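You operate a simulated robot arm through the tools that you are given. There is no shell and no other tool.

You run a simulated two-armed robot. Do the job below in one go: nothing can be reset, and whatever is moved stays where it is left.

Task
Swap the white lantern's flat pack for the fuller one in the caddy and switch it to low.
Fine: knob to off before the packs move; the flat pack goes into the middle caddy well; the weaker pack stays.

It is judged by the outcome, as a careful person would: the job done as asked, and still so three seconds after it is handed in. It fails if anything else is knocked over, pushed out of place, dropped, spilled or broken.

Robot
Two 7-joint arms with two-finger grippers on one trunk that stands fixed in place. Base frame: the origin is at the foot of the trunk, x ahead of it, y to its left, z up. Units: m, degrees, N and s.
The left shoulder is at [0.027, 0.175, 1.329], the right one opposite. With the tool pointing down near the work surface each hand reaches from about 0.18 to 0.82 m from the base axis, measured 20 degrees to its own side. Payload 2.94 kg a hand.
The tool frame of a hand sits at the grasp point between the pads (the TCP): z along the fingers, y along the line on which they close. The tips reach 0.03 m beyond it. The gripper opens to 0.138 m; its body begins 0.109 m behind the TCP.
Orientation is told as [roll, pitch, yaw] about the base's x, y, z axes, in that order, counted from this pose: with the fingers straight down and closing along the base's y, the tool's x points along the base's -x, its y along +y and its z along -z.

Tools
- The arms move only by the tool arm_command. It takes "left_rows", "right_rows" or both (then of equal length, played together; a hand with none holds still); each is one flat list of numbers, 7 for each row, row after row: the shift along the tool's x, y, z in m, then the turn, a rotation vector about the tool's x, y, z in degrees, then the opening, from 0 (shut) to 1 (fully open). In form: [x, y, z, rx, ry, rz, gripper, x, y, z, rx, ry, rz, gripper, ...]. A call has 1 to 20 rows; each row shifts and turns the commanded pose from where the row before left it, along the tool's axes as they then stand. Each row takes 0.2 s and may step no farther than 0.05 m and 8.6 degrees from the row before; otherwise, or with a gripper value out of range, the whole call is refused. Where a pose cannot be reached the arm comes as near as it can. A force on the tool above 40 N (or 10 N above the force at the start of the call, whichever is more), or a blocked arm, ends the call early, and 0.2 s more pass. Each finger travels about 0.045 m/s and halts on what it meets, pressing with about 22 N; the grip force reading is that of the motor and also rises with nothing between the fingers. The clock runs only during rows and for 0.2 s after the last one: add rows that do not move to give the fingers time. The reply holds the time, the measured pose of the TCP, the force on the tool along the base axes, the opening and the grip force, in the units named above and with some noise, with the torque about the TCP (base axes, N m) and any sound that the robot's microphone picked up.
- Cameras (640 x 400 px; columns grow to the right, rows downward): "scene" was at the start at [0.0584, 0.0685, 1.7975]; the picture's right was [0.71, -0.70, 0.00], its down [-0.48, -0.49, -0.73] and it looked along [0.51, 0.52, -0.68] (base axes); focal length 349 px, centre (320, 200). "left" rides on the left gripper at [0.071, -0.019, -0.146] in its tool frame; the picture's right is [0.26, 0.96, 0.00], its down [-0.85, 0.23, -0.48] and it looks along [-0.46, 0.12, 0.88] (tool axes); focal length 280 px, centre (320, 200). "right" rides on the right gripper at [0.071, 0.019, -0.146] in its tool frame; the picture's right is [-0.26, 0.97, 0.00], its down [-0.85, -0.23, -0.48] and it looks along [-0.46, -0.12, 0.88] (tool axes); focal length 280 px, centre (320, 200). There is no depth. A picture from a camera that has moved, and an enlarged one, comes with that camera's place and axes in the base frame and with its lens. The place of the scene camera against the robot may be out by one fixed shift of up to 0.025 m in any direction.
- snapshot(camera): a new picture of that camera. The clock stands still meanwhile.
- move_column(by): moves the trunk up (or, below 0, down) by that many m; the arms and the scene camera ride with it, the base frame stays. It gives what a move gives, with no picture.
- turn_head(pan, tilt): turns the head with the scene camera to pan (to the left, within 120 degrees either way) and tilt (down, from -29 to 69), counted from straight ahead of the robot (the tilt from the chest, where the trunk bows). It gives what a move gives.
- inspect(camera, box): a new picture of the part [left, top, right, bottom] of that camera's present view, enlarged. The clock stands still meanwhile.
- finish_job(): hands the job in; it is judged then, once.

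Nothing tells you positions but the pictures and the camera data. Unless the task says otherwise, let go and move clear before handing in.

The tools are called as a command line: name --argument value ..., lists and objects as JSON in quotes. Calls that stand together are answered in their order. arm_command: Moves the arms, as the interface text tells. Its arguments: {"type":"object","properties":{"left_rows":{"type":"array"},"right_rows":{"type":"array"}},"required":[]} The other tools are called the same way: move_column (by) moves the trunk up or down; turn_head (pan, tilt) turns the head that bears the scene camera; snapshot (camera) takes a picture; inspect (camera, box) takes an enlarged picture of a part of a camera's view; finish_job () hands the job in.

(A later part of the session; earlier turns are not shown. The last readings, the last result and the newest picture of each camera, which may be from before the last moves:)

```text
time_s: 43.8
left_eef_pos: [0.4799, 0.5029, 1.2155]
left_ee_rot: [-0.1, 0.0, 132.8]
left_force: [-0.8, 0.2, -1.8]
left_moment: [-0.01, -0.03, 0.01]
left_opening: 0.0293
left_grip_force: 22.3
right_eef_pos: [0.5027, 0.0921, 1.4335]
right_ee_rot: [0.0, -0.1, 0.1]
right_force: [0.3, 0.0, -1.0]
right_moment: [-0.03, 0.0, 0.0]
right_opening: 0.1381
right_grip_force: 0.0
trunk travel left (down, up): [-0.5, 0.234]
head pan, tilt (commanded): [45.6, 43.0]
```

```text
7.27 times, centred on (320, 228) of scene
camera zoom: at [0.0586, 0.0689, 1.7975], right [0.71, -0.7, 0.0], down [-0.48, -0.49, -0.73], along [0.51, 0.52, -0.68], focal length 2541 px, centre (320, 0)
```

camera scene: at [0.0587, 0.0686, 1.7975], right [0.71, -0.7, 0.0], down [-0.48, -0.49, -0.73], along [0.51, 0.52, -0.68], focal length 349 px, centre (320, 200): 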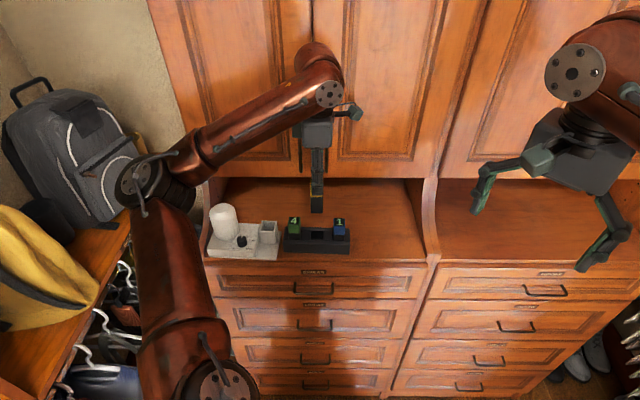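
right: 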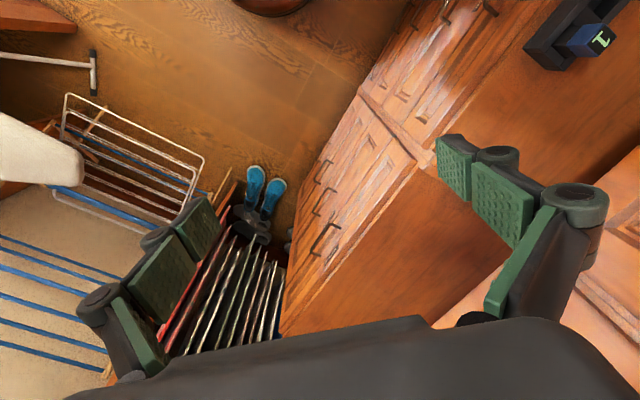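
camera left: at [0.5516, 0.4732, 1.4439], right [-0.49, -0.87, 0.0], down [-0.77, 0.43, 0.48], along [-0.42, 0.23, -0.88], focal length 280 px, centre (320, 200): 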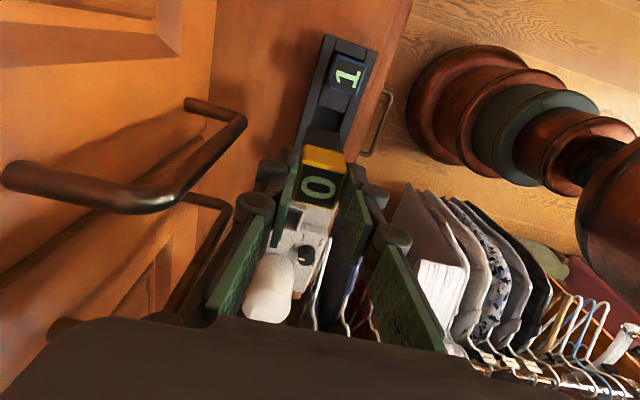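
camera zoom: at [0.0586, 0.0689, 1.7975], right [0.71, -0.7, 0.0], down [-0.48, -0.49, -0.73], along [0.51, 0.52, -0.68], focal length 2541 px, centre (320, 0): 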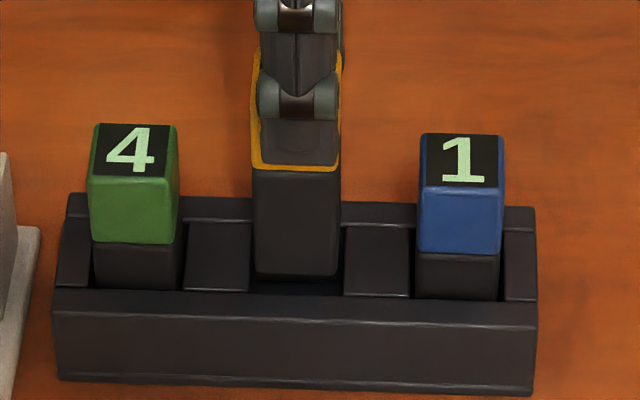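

The views mostly agree the pack is nearly over the well. I'll undo a half-degree of turn, lower another 7 mm so the bottom is only a few mm above the caddy, and compare edges with minimal parallax.

arm_command --left_rows '[0, 0, 0.004, 0, 0, -0.6, 0.1, 0, 0, 0.003, 0, 0, 0, 0.1, 0, 0, 0, 0, 0, 0, 0.1, 0, 0, 0, 0, 0, 0, 0.1, 0, 0, 0, 0, 0, 0, 0.1, 0, 0, 0, 0, 0, 0, 0.1]'

inspect --camera "left" --box '[295, 100, 375, 150]'

inspect --camera "scene" --box '[290, 200, 350, 255]'

inspect --camera "scene" --box '[302, 222, 332, 246]'

```text
time_s: 45.2
left_eef_pos: [0.4799, 0.5031, 1.2081]
left_ee_rot: [0.0, -0.1, 133.3]
left_force: [-0.1, 0.3, -1.2]
left_moment: [-0.01, 0.0, 0.03]
left_opening: 0.0293
left_grip_force: 21.9
right_eef_pos: [0.5022, 0.092, 1.4334]
right_ee_rot: [0.0, 0.0, 0.1]
right_force: [-0.3, -0.6, 0.0]
right_moment: [-0.01, 0.03, -0.01]
right_opening: 0.1381
right_grip_force: 0.0
trunk travel left (down, up): [-0.5, 0.234]
head pan, tilt (commanded): [45.6, 43.0]
```

```text
8.00 times, centred on (335, 125) of left
camera zoom: at [0.5443, 0.4645, 1.3553], right [-0.52, -0.85, 0.0], down [-0.75, 0.46, 0.48], along [-0.41, 0.25, -0.88], focal length 2243 px, centre (200, 800)
```

zoom: 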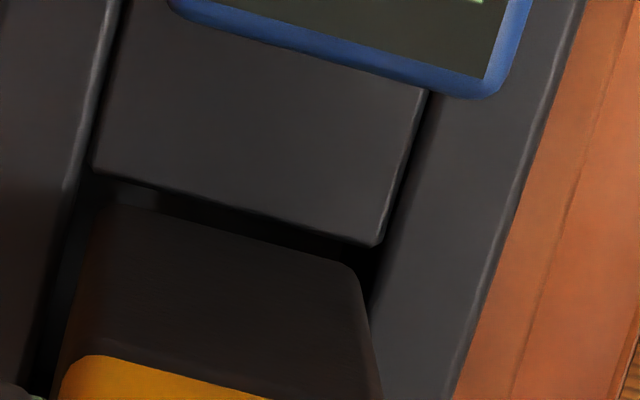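

```text
7.27 times, centred on (320, 228) of scene
camera zoom: at [0.0587, 0.0689, 1.7975], right [0.71, -0.7, 0.0], down [-0.48, -0.49, -0.73], along [0.51, 0.52, -0.68], focal length 2541 px, centre (320, 0)
```

zoom: 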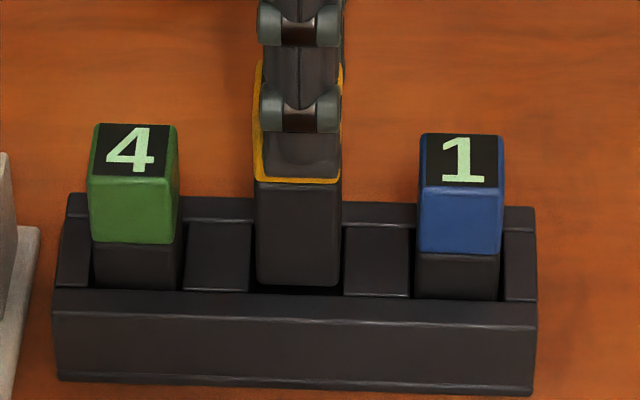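

```text
16.00 times, centred on (317, 234) of scene
camera zoom: at [0.0587, 0.0689, 1.7975], right [0.71, -0.7, 0.0], down [-0.48, -0.49, -0.73], along [0.51, 0.52, -0.68], focal length 5591 px, centre (368, -344)
```

zoom: 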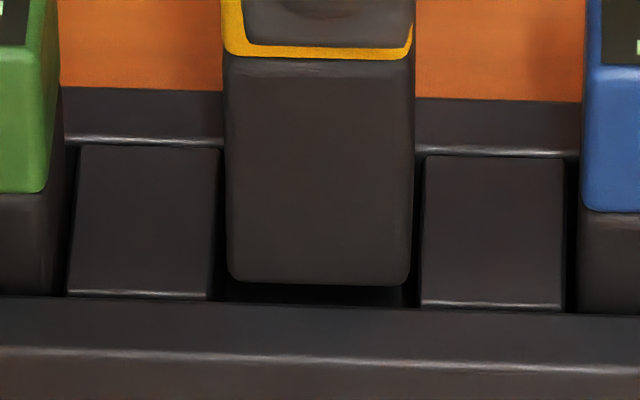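

At 16× the pack is centred row-wise over the well (about 2 mm clearance each side), and the wrist view shows it centred front-to-back. I'll lower gently in 2 mm steps and watch the force for contact.

arm_command --left_rows '[0, -0.0003, 0.002, 0, 0, 0, 0.1, 0, 0, 0.002, 0, 0, 0, 0.1, 0, 0, 0.002, 0, 0, 0, 0.1, 0, 0, 0.002, 0, 0, 0, 0.1, 0, 0, 0.002, 0, 0, 0, 0.1, 0, 0, 0, 0, 0, 0, 0.1, 0, 0, 0, 0, 0, 0, 0.1]'

inspect --camera "scene" --box '[302, 222, 332, 246]'

inspect --camera "left" --box '[295, 100, 375, 150]'

```text
time_s: 46.8
left_eef_pos: [0.4799, 0.5033, 1.1981]
left_ee_rot: [0.0, 0.0, 133.5]
left_force: [-0.2, 0.2, -1.4]
left_moment: [0.01, -0.04, -0.02]
left_opening: 0.0296
left_grip_force: 21.7
right_eef_pos: [0.502, 0.091, 1.4326]
right_ee_rot: [0.0, 0.1, 0.0]
right_force: [0.6, 0.5, 0.4]
right_moment: [0.0, 0.03, -0.03]
right_opening: 0.1381
right_grip_force: 0.0
trunk travel left (down, up): [-0.5, 0.234]
head pan, tilt (commanded): [45.6, 43.0]
```

```text
16.00 times, centred on (317, 234) of scene
camera zoom: at [0.0587, 0.0689, 1.7975], right [0.71, -0.7, 0.0], down [-0.48, -0.49, -0.73], along [0.51, 0.52, -0.68], focal length 5591 px, centre (368, -344)
```

zoom: 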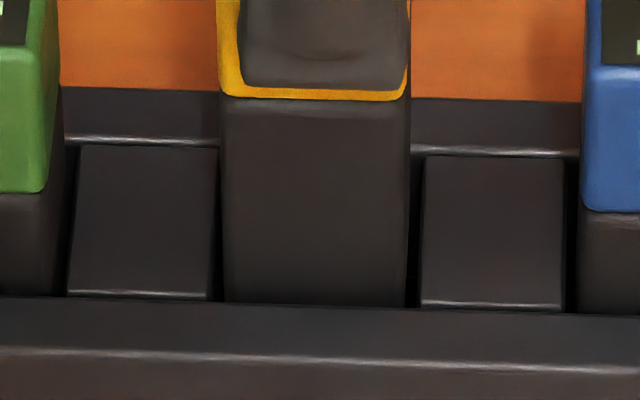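

```text
8.00 times, centred on (335, 125) of left
camera zoom: at [0.5445, 0.4658, 1.3447], right [-0.52, -0.85, 0.0], down [-0.75, 0.46, 0.48], along [-0.41, 0.25, -0.88], focal length 2243 px, centre (200, 800)
```

zoom: 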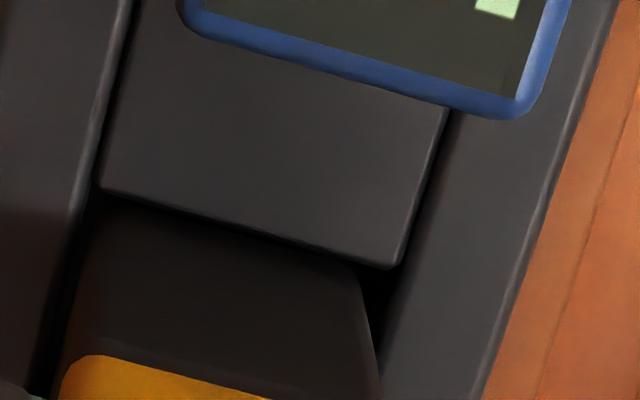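

No contact force and the pack bottom has entered the well. Continuing down toward seated height.

arm_command --left_rows '[0, 0, 0.003, 0, 0, 0, 0.1, 0, 0, 0.003, 0, 0, 0, 0.1, 0, 0, 0.003, 0, 0, 0, 0.1, 0, 0, 0.003, 0, 0, 0, 0.1, 0, 0, 0.003, 0, 0, 0, 0.1, 0, 0, 0.003, 0, 0, 0, 0.1, 0, 0, 0.003, 0, 0, 0, 0.1, 0, 0, 0, 0, 0, 0, 0.1, 0, 0, 0, 0, 0, 0, 0.1]'

inspect --camera "scene" --box '[290, 200, 350, 255]'

inspect --camera "left" --box '[270, 70, 400, 160]'

```text
time_s: 48.8
left_eef_pos: [0.479, 0.5037, 1.1777]
left_ee_rot: [0.1, -0.1, 133.5]
left_force: [-0.1, -0.1, -2.3]
left_moment: [0.0, -0.01, 0.02]
left_opening: 0.0296
left_grip_force: 22.2
right_eef_pos: [0.5035, 0.0921, 1.4314]
right_ee_rot: [0.0, 0.0, 0.0]
right_force: [-1.2, -0.3, -0.4]
right_moment: [-0.04, 0.0, 0.0]
right_opening: 0.138
right_grip_force: 0.0
trunk travel left (down, up): [-0.5, 0.234]
head pan, tilt (commanded): [45.6, 43.0]
```

```text
7.27 times, centred on (320, 228) of scene
camera zoom: at [0.0587, 0.0689, 1.7975], right [0.71, -0.7, 0.0], down [-0.48, -0.49, -0.73], along [0.51, 0.52, -0.68], focal length 2541 px, centre (320, 0)
```

zoom: 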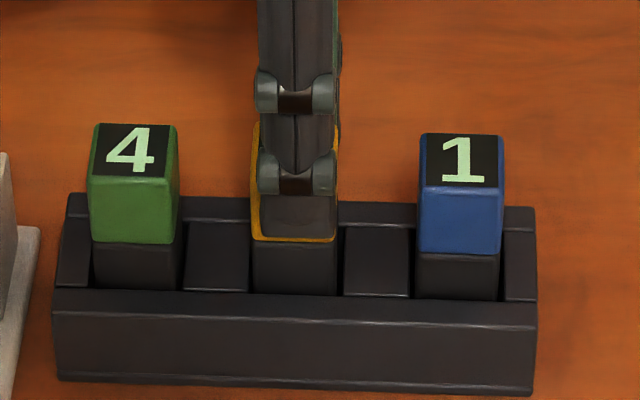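

```text
4.44 times, centred on (335, 115) of left
camera zoom: at [0.5437, 0.4659, 1.3241], right [-0.52, -0.85, 0.0], down [-0.75, 0.46, 0.48], along [-0.41, 0.25, -0.88], focal length 1246 px, centre (253, 578)
```

zoom: 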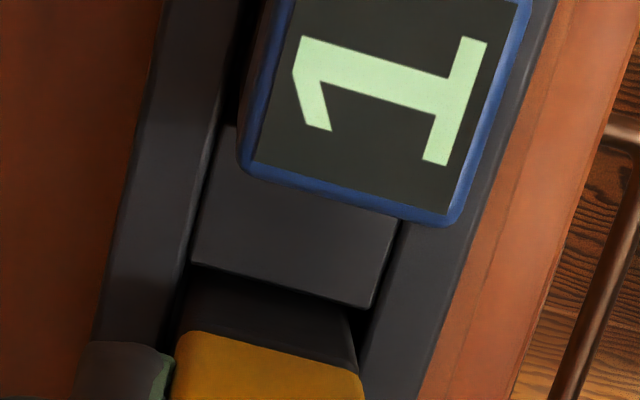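

Only about 4 mm remain by comparison with packs 4 and 1. Lowering in 1 mm steps until it touches down.

arm_command --left_rows '[0, 0, 0.001, 0, 0, 0, 0.1, 0, 0, 0.001, 0, 0, 0, 0.1, 0, 0, 0.001, 0, 0, 0, 0.1, 0, 0, 0.001, 0, 0, 0, 0.1, 0, 0, 0, 0, 0, 0, 0.1, 0, 0, 0, 0, 0, 0, 0.1]'

inspect --camera "scene" --box '[290, 200, 350, 255]'

```text
time_s: 50.2
left_eef_pos: [0.4806, 0.5042, 1.1739]
left_ee_rot: [-0.1, 0.0, 133.4]
left_force: [-0.5, -0.3, 3.5]
left_moment: [0.13, -0.04, -0.01]
left_opening: 0.0295
left_grip_force: 21.9
right_eef_pos: [0.5027, 0.0913, 1.4337]
right_ee_rot: [0.1, 0.1, 0.0]
right_force: [-0.4, -0.7, 0.7]
right_moment: [-0.02, 0.02, 0.0]
right_opening: 0.1379
right_grip_force: 0.1
trunk travel left (down, up): [-0.5, 0.234]
head pan, tilt (commanded): [45.6, 43.0]
```

```text
7.27 times, centred on (320, 228) of scene
camera zoom: at [0.0582, 0.0685, 1.7975], right [0.71, -0.7, 0.0], down [-0.48, -0.49, -0.73], along [0.51, 0.52, -0.68], focal length 2541 px, centre (320, 0)
```

zoom: 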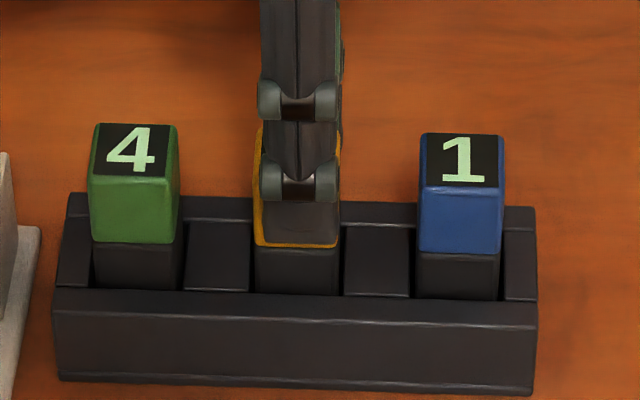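

It has touched down at the same height as the neighbouring packs. Releasing now and rising straight up.

arm_command --left_rows '[0, 0, 0, 0, 0, 0, 0.25, 0, 0, 0, 0, 0, 0, 0.3, 0, 0, 0, 0, 0, 0, 0.36, 0, 0, 0, 0, 0, 0, 0.36, 0, 0, -0.01, 0, 0, 0, 0.36, 0, 0, -0.02, 0, 0, 0, 0.36, 0, 0, -0.03, 0, 0, 0, 0.36, 0, 0, -0.02, 0, 0, 0, 0.36, 0, 0, 0, 0, 0, 0, 0.36, 0, 0, 0, 0, 0, 0, 0.36]'

inspect --camera "scene" --box '[210, 180, 350, 265]'

snapshot --camera "left"

```text
time_s: 52.4
left_eef_pos: [0.4797, 0.5035, 1.2541]
left_ee_rot: [0.0, 0.1, 133.4]
left_force: [-0.8, 0.9, 0.0]
left_moment: [0.01, -0.04, -0.01]
left_opening: 0.0496
left_grip_force: 0.0
right_eef_pos: [0.5027, 0.0912, 1.4334]
right_ee_rot: [0.0, 0.0, 0.0]
right_force: [0.3, 0.0, -0.8]
right_moment: [0.02, -0.02, 0.02]
right_opening: 0.138
right_grip_force: 0.1
trunk travel left (down, up): [-0.5, 0.234]
head pan, tilt (commanded): [45.6, 43.0]
```

```text
4.57 times, centred on (280, 222) of scene
camera zoom: at [0.0586, 0.0687, 1.7975], right [0.71, -0.7, 0.0], down [-0.48, -0.49, -0.73], along [0.51, 0.52, -0.68], focal length 1597 px, centre (503, 97)
```

zoom: 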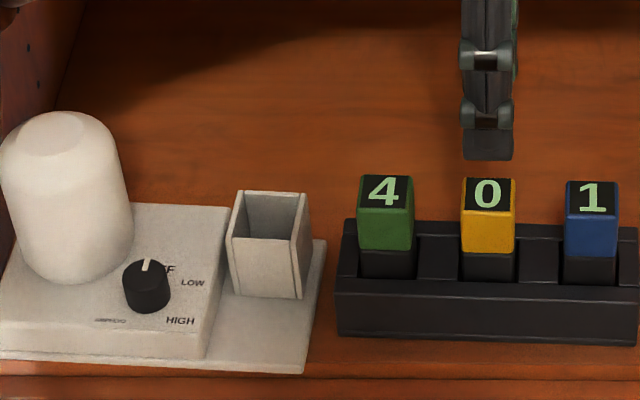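

```text
taken
camera left: at [0.5443, 0.4661, 1.4012], right [-0.52, -0.85, 0.0], down [-0.75, 0.46, 0.48], along [-0.41, 0.25, -0.88], focal length 280 px, centre (320, 200)
```

left: 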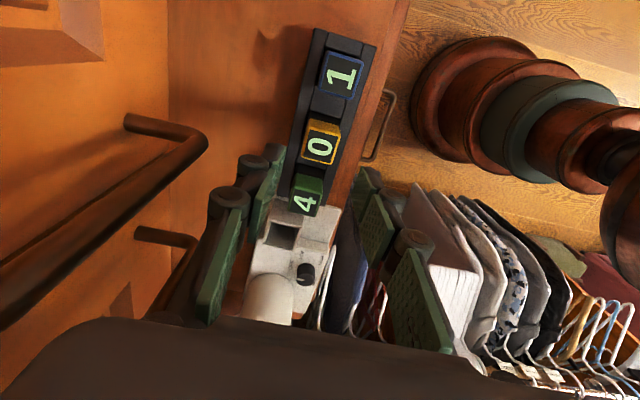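

Pack 0 stands in the middle well, upright and level with its neighbours. Now I'll move over pack 4.

arm_command --left_rows '[-0.0195, 0, 0, 0, 0, 0, 0.36, -0.0195, 0, 0, 0, 0, 0, 0.36, -0.0195, 0, 0, 0, 0, 0, 0.36, 0, 0, 0.02, 0, 0, 0, 0.36, 0, 0, 0.02, 0, 0, 0, 0.36, 0, 0, 0, 0, 0, 0, 0.36, 0, 0, 0, 0, 0, 0, 0.36, 0, 0, 0, 0, 0, 0, 0.36, 0, 0, 0, 0, 0, 0, 0.36]'

inspect --camera "left" --box '[240, 90, 400, 220]'

inspect --camera "scene" --box '[210, 170, 350, 265]'

```text
time_s: 54.4
left_eef_pos: [0.4414, 0.547, 1.2136]
left_ee_rot: [0.0, 0.0, 133.4]
left_force: [0.0, 0.1, -0.1]
left_moment: [-0.01, 0.01, -0.01]
left_opening: 0.05
left_grip_force: 0.0
right_eef_pos: [0.5028, 0.0919, 1.4329]
right_ee_rot: [0.0, -0.1, 0.0]
right_force: [0.0, 0.6, -0.4]
right_moment: [-0.05, 0.0, -0.03]
right_opening: 0.1378
right_grip_force: 0.1
trunk travel left (down, up): [-0.5, 0.234]
head pan, tilt (commanded): [45.6, 43.0]
```

```text
3.08 times, centred on (320, 155) of left
camera zoom: at [0.5053, 0.5093, 1.3604], right [-0.52, -0.85, 0.0], down [-0.75, 0.46, 0.48], along [-0.41, 0.25, -0.88], focal length 863 px, centre (320, 338)
```

zoom: 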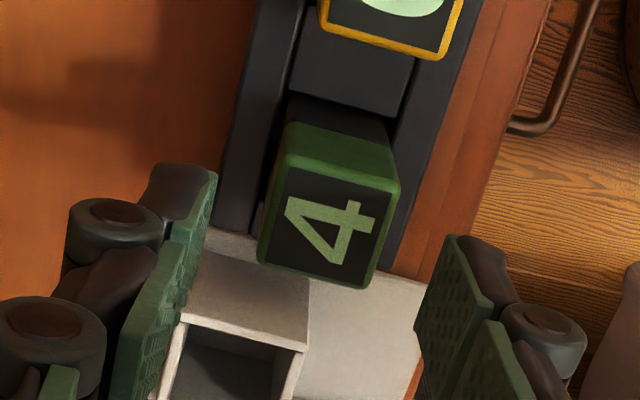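

```text
4.21 times, centred on (280, 218) of scene
camera zoom: at [0.0586, 0.0686, 1.7975], right [0.71, -0.7, 0.0], down [-0.48, -0.49, -0.73], along [0.51, 0.52, -0.68], focal length 1471 px, centre (488, 126)
```

zoom: 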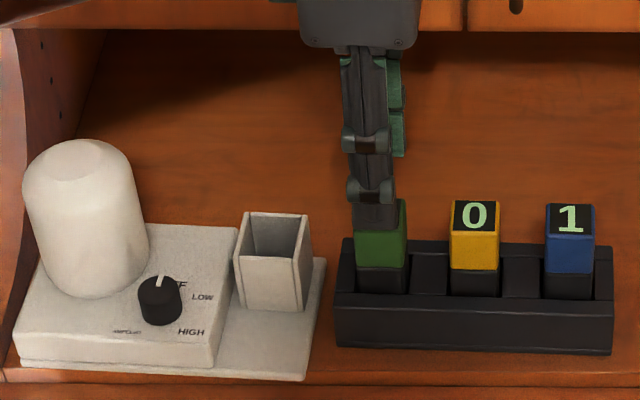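

Pack 4 is within about 2 mm of the grip centre. I'll zoom to get its exact angle before going down.

inspect --camera "left" --box '[290, 100, 354, 140]'

inspect --camera "left" --box '[290, 115, 354, 155]'

```text
10.00 times, centred on (322, 120) of left
camera zoom: at [0.5053, 0.5093, 1.3604], right [-0.52, -0.85, 0.0], down [-0.75, 0.46, 0.48], along [-0.41, 0.25, -0.88], focal length 2804 px, centre (300, 1000)
```

zoom: 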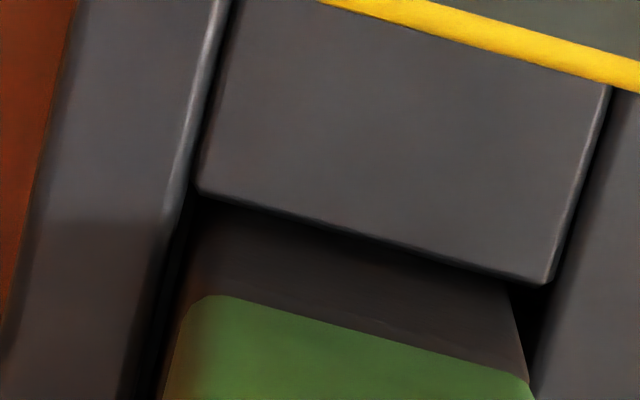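

```text
10.00 times, centred on (322, 135) of left
camera zoom: at [0.5053, 0.5093, 1.3604], right [-0.52, -0.85, 0.0], down [-0.75, 0.46, 0.48], along [-0.41, 0.25, -0.88], focal length 2804 px, centre (300, 850)
```

zoom: 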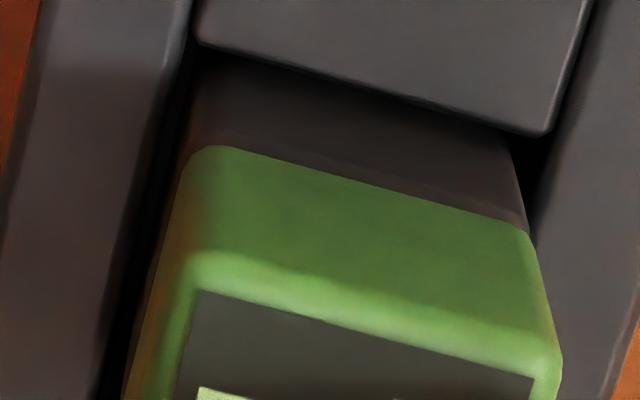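

Pack 4 is aligned with the tool (0.1°) and only 1.6 mm off. Lowering to grasp height with that correction.

arm_command --left_rows '[0, 0.0016, 0.01, 0, 0, 0, 0.36, 0, 0, 0.014, 0, 0, 0, 0.36, 0, 0, 0.014, 0, 0, 0, 0.36, 0, 0, 0, 0, 0, 0, 0.36, 0, 0, 0, 0, 0, 0, 0.36, 0, 0, 0, 0, 0, 0, 0.36]'

inspect --camera "left" --box '[240, 120, 400, 250]'

inspect --camera "scene" --box '[260, 190, 350, 260]'

```text
time_s: 55.8
left_eef_pos: [0.4417, 0.5468, 1.1767]
left_ee_rot: [0.0, 0.0, 133.3]
left_force: [-0.6, -0.1, -0.1]
left_moment: [0.0, 0.02, 0.01]
left_opening: 0.0498
left_grip_force: 0.2
right_eef_pos: [0.5031, 0.0923, 1.4333]
right_ee_rot: [0.1, -0.1, 0.0]
right_force: [0.3, 0.0, 1.3]
right_moment: [-0.02, 0.03, 0.02]
right_opening: 0.1379
right_grip_force: 0.0
trunk travel left (down, up): [-0.5, 0.234]
head pan, tilt (commanded): [45.6, 43.0]
```

```text
3.08 times, centred on (320, 185) of left
camera zoom: at [0.5056, 0.5076, 1.3222], right [-0.52, -0.85, 0.0], down [-0.75, 0.46, 0.48], along [-0.41, 0.25, -0.88], focal length 863 px, centre (320, 246)
```

zoom: 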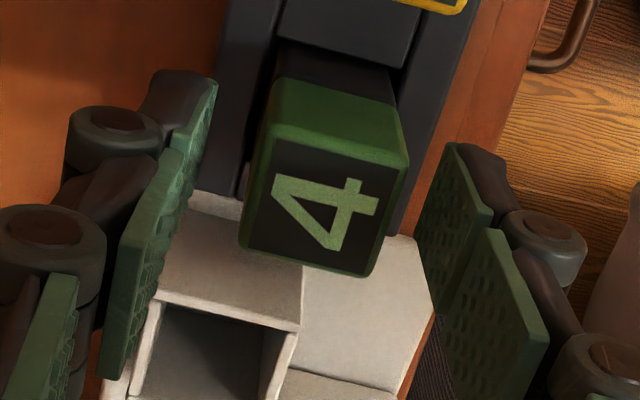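

```text
5.71 times, centred on (305, 225) of scene
camera zoom: at [0.0587, 0.069, 1.7975], right [0.71, -0.7, 0.0], down [-0.48, -0.49, -0.73], along [0.51, 0.52, -0.68], focal length 1997 px, centre (406, 57)
```

zoom: 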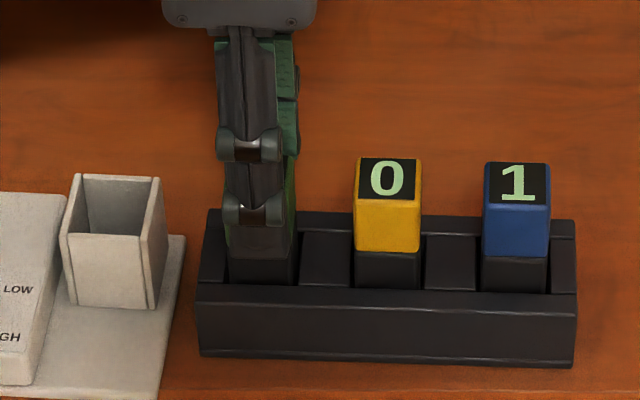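

Centred. Closing on pack 4.

arm_command --left_rows '[0, 0.0005, 0, 0, 0, 0, 0.33, 0, 0, 0, 0, 0, 0, 0.28, 0, 0, 0, 0, 0, 0, 0.23, 0, 0, 0, 0, 0, 0, 0.18, 0, 0, 0, 0, 0, 0, 0.12, 0, 0, 0, 0, 0, 0, 0.1, 0, 0, 0, 0, 0, 0, 0.1]'

inspect --camera "left" --box '[240, 120, 400, 250]'

```text
time_s: 57.4
left_eef_pos: [0.4404, 0.5452, 1.1761]
left_ee_rot: [0.0, 0.0, 133.4]
left_force: [-0.2, -0.2, -0.1]
left_moment: [-0.02, -0.01, -0.01]
left_opening: 0.0292
left_grip_force: 22.5
right_eef_pos: [0.5016, 0.0919, 1.432]
right_ee_rot: [0.0, 0.1, 0.0]
right_force: [-0.5, 1.2, 1.1]
right_moment: [0.0, -0.01, -0.02]
right_opening: 0.1382
right_grip_force: 0.1
trunk travel left (down, up): [-0.5, 0.234]
head pan, tilt (commanded): [45.6, 43.0]
```

```text
3.08 times, centred on (320, 185) of left
camera zoom: at [0.5043, 0.5066, 1.3224], right [-0.52, -0.85, 0.0], down [-0.75, 0.46, 0.48], along [-0.41, 0.25, -0.88], focal length 863 px, centre (320, 246)
```

zoom: 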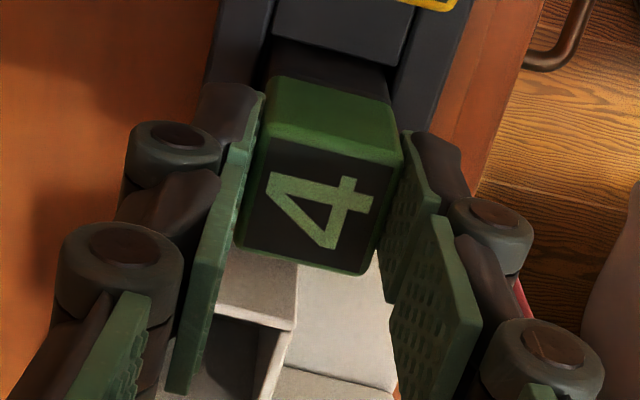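

Gripped at 29 mm. Lifting pack 4 slowly out of the caddy.

arm_command --left_rows '[0, 0, -0.003, 0, 0, 0, 0.1, 0, 0, -0.005, 0, 0, 0, 0.1, 0, 0, -0.007, 0, 0, 0, 0.1, 0, 0, -0.01, 0, 0, 0, 0.1, 0, 0, -0.015, 0, 0, 0, 0.1, 0, 0, -0.02, 0, 0, 0, 0.1, 0, 0, -0.025, 0, 0, 0, 0.1, 0, 0, 0, 0, 0, 0, 0.1, 0, 0, 0, 0, 0, 0, 0.1]'

inspect --camera "scene" --box '[210, 170, 350, 265]'

snapshot --camera "left"

```text
time_s: 59.4
left_eef_pos: [0.4372, 0.5453, 1.2613]
left_ee_rot: [-0.1, 0.0, 133.5]
left_force: [0.1, 0.7, -0.3]
left_moment: [0.03, -0.03, 0.03]
left_opening: 0.0292
left_grip_force: 21.9
right_eef_pos: [0.5028, 0.0913, 1.4329]
right_ee_rot: [0.0, 0.0, 0.0]
right_force: [0.7, -0.2, -0.1]
right_moment: [0.01, 0.0, 0.0]
right_opening: 0.138
right_grip_force: 0.1
trunk travel left (down, up): [-0.5, 0.234]
head pan, tilt (commanded): [45.6, 43.0]
```

```text
4.21 times, centred on (280, 218) of scene
camera zoom: at [0.0587, 0.069, 1.7974], right [0.71, -0.7, 0.0], down [-0.48, -0.49, -0.73], along [0.51, 0.52, -0.68], focal length 1471 px, centre (488, 126)
```

zoom: 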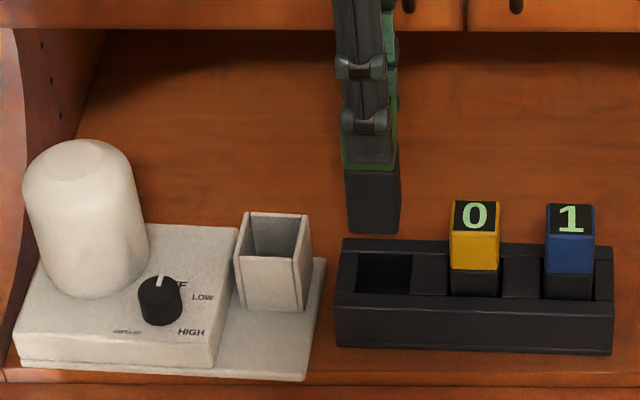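

```text
taken
camera left: at [0.5013, 0.5067, 1.4085], right [-0.52, -0.85, 0.0], down [-0.75, 0.46, 0.48], along [-0.41, 0.25, -0.88], focal length 280 px, centre (320, 200)
```

left: 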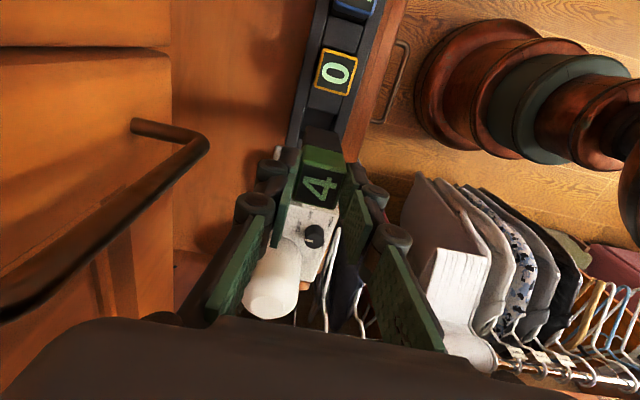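

The caddy and its packs stayed put. I'll carry pack 4 over to the lantern socket at the recorded pose where pack 0 came out.

arm_command --left_rows '[-0.0141, -0.0028, 0, 0, 0, 0.3, 0.1, -0.0141, -0.0028, 0, 0, 0, 0.3, 0.1, -0.0141, -0.0028, 0, 0, 0, 0.3, 0.1, -0.0141, -0.0027, 0, 0, 0, 0.25, 0.1, -0.0141, -0.0027, 0, 0, 0, 0, 0.1, 0, 0, 0, 0, 0, 0, 0.1, 0, 0, 0, 0, 0, 0, 0.1, 0, 0, 0, 0, 0, 0, 0.1, 0, 0, 0, 0, 0, 0, 0.1]'

inspect --camera "scene" --box '[225, 195, 305, 250]'

inspect --camera "left" --box '[270, 70, 400, 170]'

```text
time_s: 61.4
left_eef_pos: [0.3999, 0.6054, 1.2597]
left_ee_rot: [0.1, 0.0, 132.3]
left_force: [-0.2, 0.2, -0.8]
left_moment: [0.06, 0.02, -0.02]
left_opening: 0.0289
left_grip_force: 21.9
right_eef_pos: [0.5026, 0.0917, 1.4328]
right_ee_rot: [0.0, 0.1, 0.1]
right_force: [-1.2, -0.2, 0.3]
right_moment: [-0.01, -0.02, -0.03]
right_opening: 0.1379
right_grip_force: 0.0
trunk travel left (down, up): [-0.5, 0.234]
head pan, tilt (commanded): [45.6, 43.0]
```

```text
7.27 times, centred on (265, 222) of scene
camera zoom: at [0.0587, 0.069, 1.7974], right [0.71, -0.7, 0.0], down [-0.48, -0.49, -0.73], along [0.51, 0.52, -0.68], focal length 2541 px, centre (720, 36)
```

zoom: 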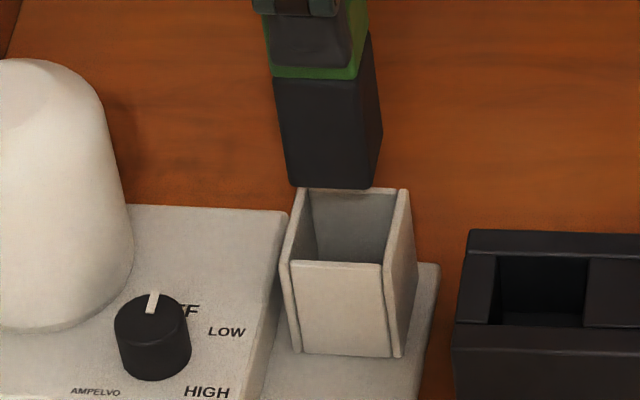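

```text
4.00 times, centred on (335, 120) of left
camera zoom: at [0.4643, 0.5659, 1.4069], right [-0.54, -0.84, 0.0], down [-0.74, 0.47, 0.48], along [-0.4, 0.26, -0.88], focal length 1122 px, centre (260, 520)
```

zoom: 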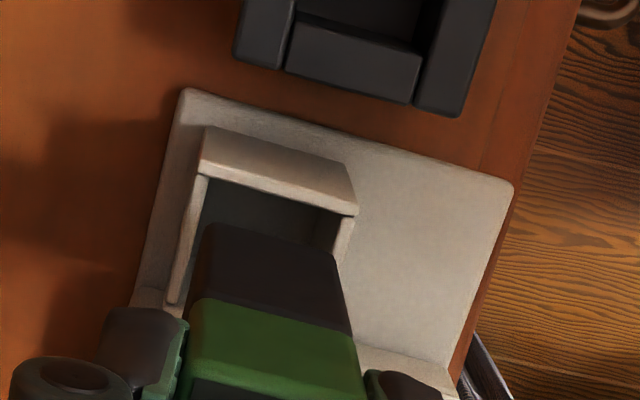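

Pack 4 hangs just over the socket. I'll apply a ~1 mm correction and lower until the bottom is just above the socket walls, then compare edges.

arm_command --left_rows '[-0.001, 0.0004, 0.009, 0, 0, 0, 0.1, 0, 0, 0.009, 0, 0, 0, 0.1, 0, 0, 0.009, 0, 0, 0, 0.1, 0, 0, 0, 0, 0, 0, 0.1, 0, 0, 0, 0, 0, 0, 0.1, 0, 0, 0, 0, 0, 0, 0.1, 0, 0, 0, 0, 0, 0, 0.1]'

inspect --camera "scene" --box '[248, 210, 284, 240]'

inspect --camera "left" --box '[295, 95, 375, 145]'

```text
time_s: 63.0
left_eef_pos: [0.4003, 0.6072, 1.2341]
left_ee_rot: [0.0, -0.1, 132.4]
left_force: [1.0, -1.2, -2.3]
left_moment: [0.01, 0.01, 0.02]
left_opening: 0.0293
left_grip_force: 22.4
right_eef_pos: [0.5028, 0.0916, 1.4323]
right_ee_rot: [0.0, 0.1, 0.0]
right_force: [-0.2, 0.7, 0.3]
right_moment: [0.0, -0.03, -0.01]
right_opening: 0.1381
right_grip_force: 0.0
trunk travel left (down, up): [-0.5, 0.234]
head pan, tilt (commanded): [45.6, 43.0]
```

```text
13.33 times, centred on (266, 225) of scene
camera zoom: at [0.0586, 0.0689, 1.7975], right [0.71, -0.7, 0.0], down [-0.48, -0.49, -0.73], along [0.51, 0.52, -0.68], focal length 4659 px, centre (1040, -133)
```

zoom: 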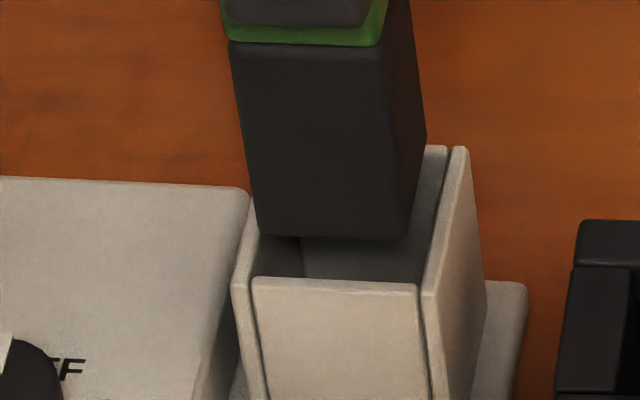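

```text
8.00 times, centred on (335, 120) of left
camera zoom: at [0.4634, 0.5672, 1.3804], right [-0.54, -0.84, 0.0], down [-0.74, 0.47, 0.48], along [-0.4, 0.26, -0.88], focal length 2243 px, centre (200, 840)
```

zoom: 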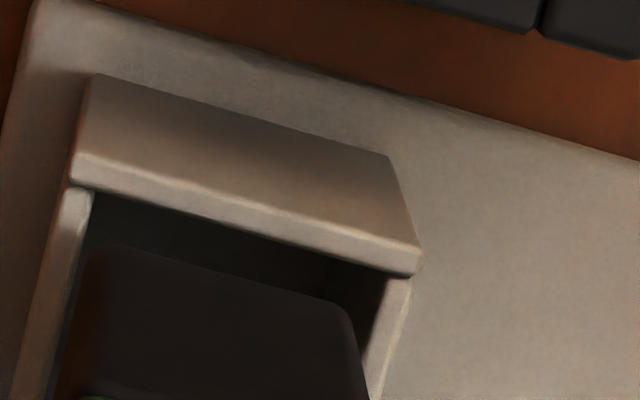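

Both views put pack 4 within about 1 mm of the socket centre and square to it. Applying that nudge and lowering gently in 2 mm steps while watching the force.

arm_command --left_rows '[-0.0005, 0.001, 0.002, 0, 0, 0, 0.1, 0, 0, 0.002, 0, 0, 0, 0.1, 0, 0, 0.002, 0, 0, 0, 0.1, 0, 0, 0.002, 0, 0, 0, 0.1, 0, 0, 0, 0, 0, 0, 0.1, 0, 0, 0, 0, 0, 0, 0.1]'

inspect --camera "scene" --box '[248, 210, 284, 240]'

inspect --camera "left" --box '[295, 95, 375, 145]'

```text
time_s: 64.4
left_eef_pos: [0.3987, 0.6069, 1.2248]
left_ee_rot: [0.0, 0.0, 132.3]
left_force: [-0.4, -1.3, -1.4]
left_moment: [-0.01, 0.04, 0.02]
left_opening: 0.0297
left_grip_force: 21.7
right_eef_pos: [0.5031, 0.0913, 1.4339]
right_ee_rot: [0.1, 0.0, 0.1]
right_force: [-0.4, 0.0, 0.1]
right_moment: [0.02, 0.0, 0.04]
right_opening: 0.1382
right_grip_force: 0.0
trunk travel left (down, up): [-0.5, 0.234]
head pan, tilt (commanded): [45.6, 43.0]
```

```text
13.33 times, centred on (266, 225) of scene
camera zoom: at [0.0586, 0.069, 1.7975], right [0.71, -0.7, 0.0], down [-0.48, -0.49, -0.73], along [0.51, 0.52, -0.68], focal length 4659 px, centre (1040, -133)
```

zoom: 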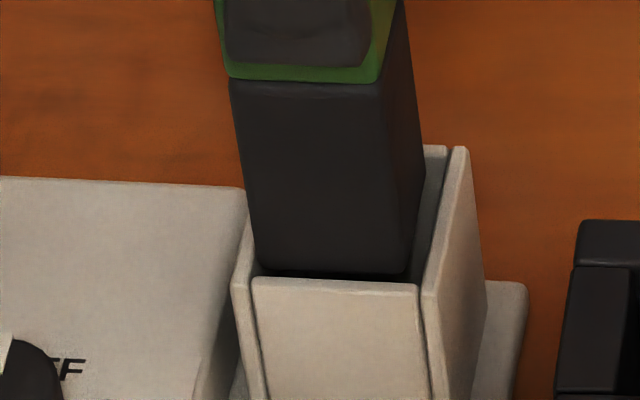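

```text
8.00 times, centred on (335, 120) of left
camera zoom: at [0.462, 0.567, 1.3715], right [-0.54, -0.84, 0.0], down [-0.74, 0.47, 0.48], along [-0.4, 0.26, -0.88], focal length 2243 px, centre (200, 840)
```

zoom: 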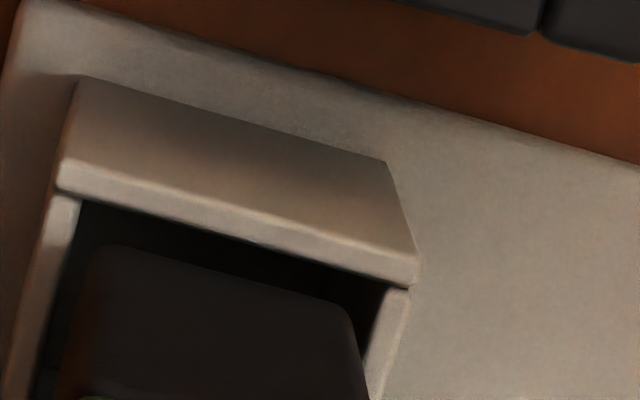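

Now at wall level with no contact; the pack sits about 1 mm toward the knob side. I'll shift 1 mm back the other way and keep lowering gently.

arm_command --left_rows '[0.001, 0.0005, 0, 0, 0, 0, 0.1, 0, 0, 0, 0, 0, 0, 0.1, 0, 0, 0.002, 0, 0, 0, 0.1, 0, 0, 0.002, 0, 0, 0, 0.1, 0, 0, 0.002, 0, 0, 0, 0.1, 0, 0, 0.002, 0, 0, 0, 0.1, 0, 0, 0, 0, 0, 0, 0.1, 0, 0, 0, 0, 0, 0, 0.1]'

inspect --camera "scene" --box '[248, 210, 284, 240]'

inspect --camera "left" --box '[295, 95, 375, 145]'

```text
time_s: 66.2
left_eef_pos: [0.3983, 0.6056, 1.2175]
left_ee_rot: [0.0, 0.0, 132.3]
left_force: [0.0, 0.3, -0.9]
left_moment: [0.0, 0.0, 0.02]
left_opening: 0.0292
left_grip_force: 22.0
right_eef_pos: [0.5024, 0.0918, 1.4334]
right_ee_rot: [0.0, 0.0, 0.0]
right_force: [-0.1, -0.2, -0.2]
right_moment: [-0.01, -0.01, 0.03]
right_opening: 0.1376
right_grip_force: 0.1
trunk travel left (down, up): [-0.5, 0.234]
head pan, tilt (commanded): [45.6, 43.0]
```

```text
13.33 times, centred on (266, 225) of scene
camera zoom: at [0.0586, 0.0689, 1.7975], right [0.71, -0.7, 0.0], down [-0.48, -0.49, -0.73], along [0.51, 0.52, -0.68], focal length 4659 px, centre (1040, -133)
```

zoom: 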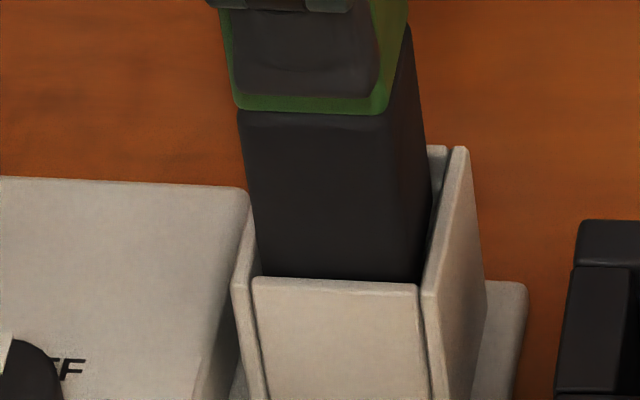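

```text
8.00 times, centred on (335, 120) of left
camera zoom: at [0.4621, 0.5659, 1.3637], right [-0.54, -0.84, 0.0], down [-0.74, 0.47, 0.48], along [-0.4, 0.26, -0.88], focal length 2243 px, centre (200, 840)
```

zoom: 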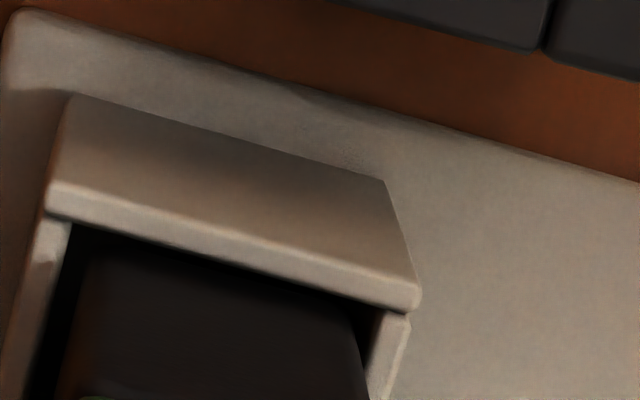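

The pack has entered the socket with no side load. Continuing down in 3 mm steps.

arm_command --left_rows '[0, 0, 0.003, 0, 0, 0, 0.1, 0, 0, 0.003, 0, 0, 0, 0.1, 0, 0, 0.003, 0, 0, 0, 0.1, 0, 0, 0.003, 0, 0, 0, 0.1, 0, 0, 0.003, 0, 0, 0, 0.1, 0, 0, 0.003, 0, 0, 0, 0.1, 0, 0, 0.003, 0, 0, 0, 0.1, 0, 0, 0.003, 0, 0, 0, 0.1, 0, 0, 0.003, 0, 0, 0, 0.1, 0, 0, 0.003, 0, 0, 0, 0.1, 0, 0, 0, 0, 0, 0, 0.1, 0, 0, 0, 0, 0, 0, 0.1]'

inspect --camera "scene" --box '[225, 195, 305, 250]'

inspect --camera "left" --box '[240, 100, 400, 230]'

```text
time_s: 68.8
left_eef_pos: [0.3981, 0.6049, 1.1893]
left_ee_rot: [0.0, 0.0, 132.3]
left_force: [0.7, 0.3, -0.8]
left_moment: [0.01, 0.01, -0.06]
left_opening: 0.0295
left_grip_force: 21.9
right_eef_pos: [0.5033, 0.0927, 1.4341]
right_ee_rot: [0.1, 0.0, -0.1]
right_force: [0.3, 0.3, 0.9]
right_moment: [-0.01, 0.01, -0.02]
right_opening: 0.1378
right_grip_force: 0.1
trunk travel left (down, up): [-0.5, 0.234]
head pan, tilt (commanded): [45.6, 43.0]
```

```text
7.27 times, centred on (265, 222) of scene
camera zoom: at [0.0586, 0.069, 1.7975], right [0.71, -0.7, 0.0], down [-0.48, -0.49, -0.73], along [0.51, 0.52, -0.68], focal length 2541 px, centre (720, 36)
```

zoom: 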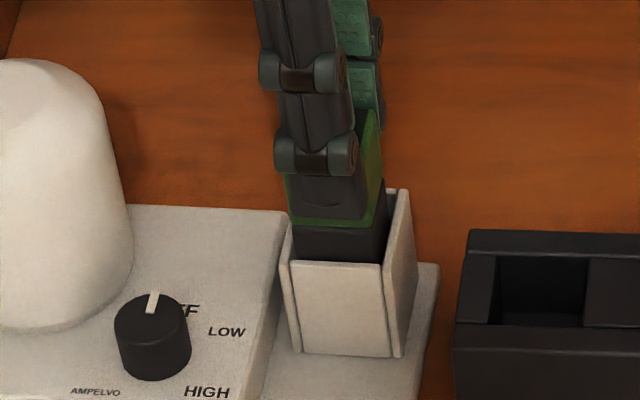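

```text
3.08 times, centred on (320, 165) of left
camera zoom: at [0.4621, 0.5656, 1.3353], right [-0.54, -0.84, 0.0], down [-0.74, 0.47, 0.48], along [-0.4, 0.26, -0.88], focal length 863 px, centre (320, 308)
```

zoom: 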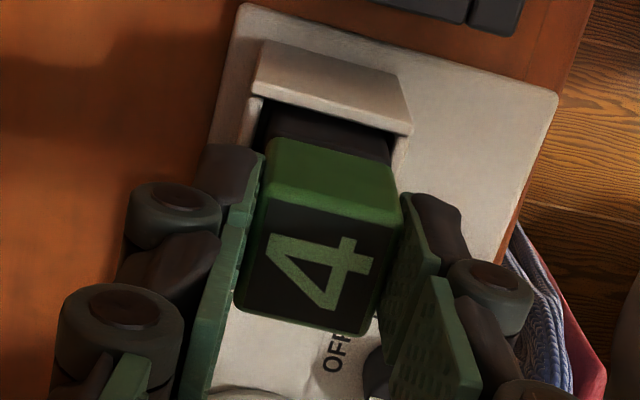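

About 12 mm remain to the seated height recorded with pack 0. Continuing in smaller steps.

arm_command --left_rows '[0, 0, 0.002, 0, 0, 0, 0.1, 0, 0, 0.002, 0, 0, 0, 0.1, 0, 0, 0.002, 0, 0, 0, 0.1, 0, 0, 0.002, 0, 0, 0, 0.1, 0, 0, 0.001, 0, 0, 0, 0.1, 0, 0, 0.001, 0, 0, 0, 0.1, 0, 0, 0, 0, 0, 0, 0.1, 0, 0, 0, 0, 0, 0, 0.1]'

inspect --camera "scene" --box '[225, 195, 305, 250]'

```text
time_s: 70.6
left_eef_pos: [0.3985, 0.6046, 1.1795]
left_ee_rot: [-0.1, 0.0, 132.3]
left_force: [-0.1, -0.5, -1.0]
left_moment: [-0.04, -0.02, -0.03]
left_opening: 0.0294
left_grip_force: 22.3
right_eef_pos: [0.5019, 0.0916, 1.4334]
right_ee_rot: [0.1, 0.0, 0.0]
right_force: [0.6, 0.9, 0.5]
right_moment: [0.04, -0.03, -0.04]
right_opening: 0.138
right_grip_force: 0.0
trunk travel left (down, up): [-0.5, 0.234]
head pan, tilt (commanded): [45.6, 43.0]
```

```text
7.27 times, centred on (265, 222) of scene
camera zoom: at [0.0586, 0.069, 1.7975], right [0.71, -0.7, 0.0], down [-0.48, -0.49, -0.73], along [0.51, 0.52, -0.68], focal length 2541 px, centre (720, 36)
```

zoom: 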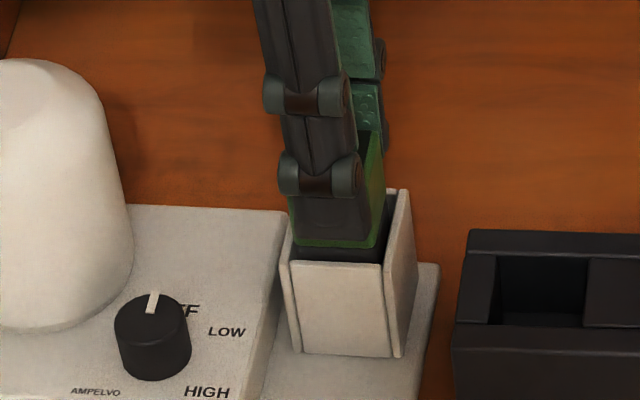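

Nearly at the original seated level; a few more 1 mm steps to touchdown.

arm_command --left_rows '[0, 0, 0.001, 0, 0, 0, 0.1, 0, 0, 0.001, 0, 0, 0, 0.1, 0, 0, 0.001, 0, 0, 0, 0.1, 0, 0, 0, 0, 0, 0, 0.1, 0, 0, 0, 0, 0, 0, 0.1]'

inspect --camera "scene" --box '[225, 195, 305, 250]'

```text
time_s: 71.8
left_eef_pos: [0.3985, 0.6045, 1.1775]
left_ee_rot: [-0.3, 0.1, 132.2]
left_force: [1.6, 2.5, 20.6]
left_moment: [0.18, 0.0, -0.01]
left_opening: 0.0297
left_grip_force: 21.8
right_eef_pos: [0.5003, 0.0912, 1.4328]
right_ee_rot: [0.0, 0.0, -0.1]
right_force: [-0.3, -0.3, -0.3]
right_moment: [0.0, -0.02, 0.0]
right_opening: 0.1379
right_grip_force: 0.1
trunk travel left (down, up): [-0.5, 0.234]
head pan, tilt (commanded): [45.6, 43.0]
```

```text
7.27 times, centred on (265, 222) of scene
camera zoom: at [0.0572, 0.0671, 1.7977], right [0.71, -0.7, 0.0], down [-0.48, -0.49, -0.73], along [0.51, 0.52, -0.68], focal length 2541 px, centre (720, 36)
```

zoom: 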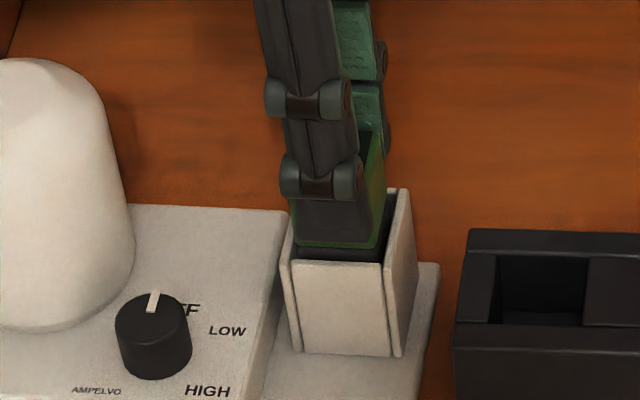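

Firm seating at TCP z=1.1775, matching the expected seated height. I'll relieve the downward press, then open and rise.

arm_command --left_rows '[0, 0, -0.0012, 0, 0, 0, 0.1, 0, 0, 0, 0, 0, 0, 0.1, 0, 0, 0, 0, 0, 0, 0.25, 0, 0, 0, 0, 0, 0, 0.3, 0, 0, 0, 0, 0, 0, 0.36, 0, 0, 0, 0, 0, 0, 0.36, 0, 0, -0.01, 0, 0, 0, 0.36, 0, 0, -0.02, 0, 0, 0, 0.36, 0, 0, -0.03, 0, 0, 0, 0.36, 0, 0, -0.02, 0, 0, 0, 0.36, 0, 0, 0, 0, 0, 0, 0.36, 0, 0, 0, 0, 0, 0, 0.36]'

inspect --camera "scene" --box '[200, 180, 350, 265]'

inspect --camera "left" --box '[240, 70, 400, 200]'

```text
time_s: 74.4
left_eef_pos: [0.3974, 0.6041, 1.2561]
left_ee_rot: [0.1, 0.0, 132.3]
left_force: [-0.6, 0.2, 0.0]
left_moment: [0.01, -0.03, 0.01]
left_opening: 0.0497
left_grip_force: 0.1
right_eef_pos: [0.5023, 0.0928, 1.4313]
right_ee_rot: [0.0, 0.1, -0.1]
right_force: [-0.1, 0.1, -0.5]
right_moment: [0.03, 0.02, 0.01]
right_opening: 0.1378
right_grip_force: 0.1
trunk travel left (down, up): [-0.5, 0.234]
head pan, tilt (commanded): [45.6, 43.0]
```

```text
4.27 times, centred on (275, 222) of scene
camera zoom: at [0.0585, 0.0687, 1.7975], right [0.71, -0.7, 0.0], down [-0.48, -0.49, -0.73], along [0.51, 0.52, -0.68], focal length 1491 px, centre (512, 104)
```

zoom: 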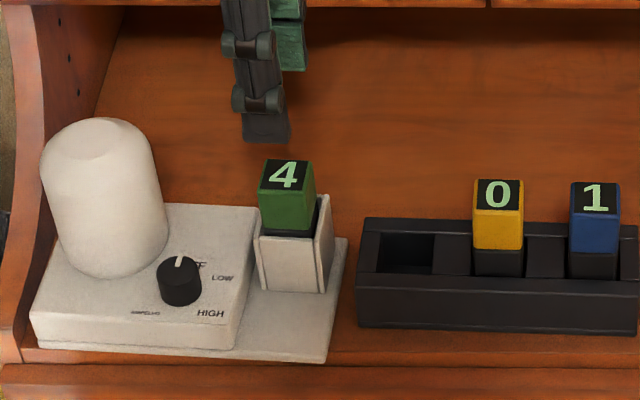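

```text
3.08 times, centred on (320, 135) of left
camera zoom: at [0.4616, 0.5651, 1.4026], right [-0.54, -0.84, 0.0], down [-0.74, 0.47, 0.48], along [-0.4, 0.26, -0.88], focal length 863 px, centre (320, 400)
```

zoom: 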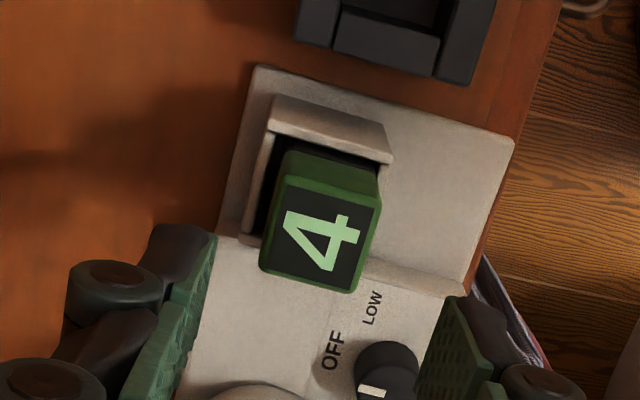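

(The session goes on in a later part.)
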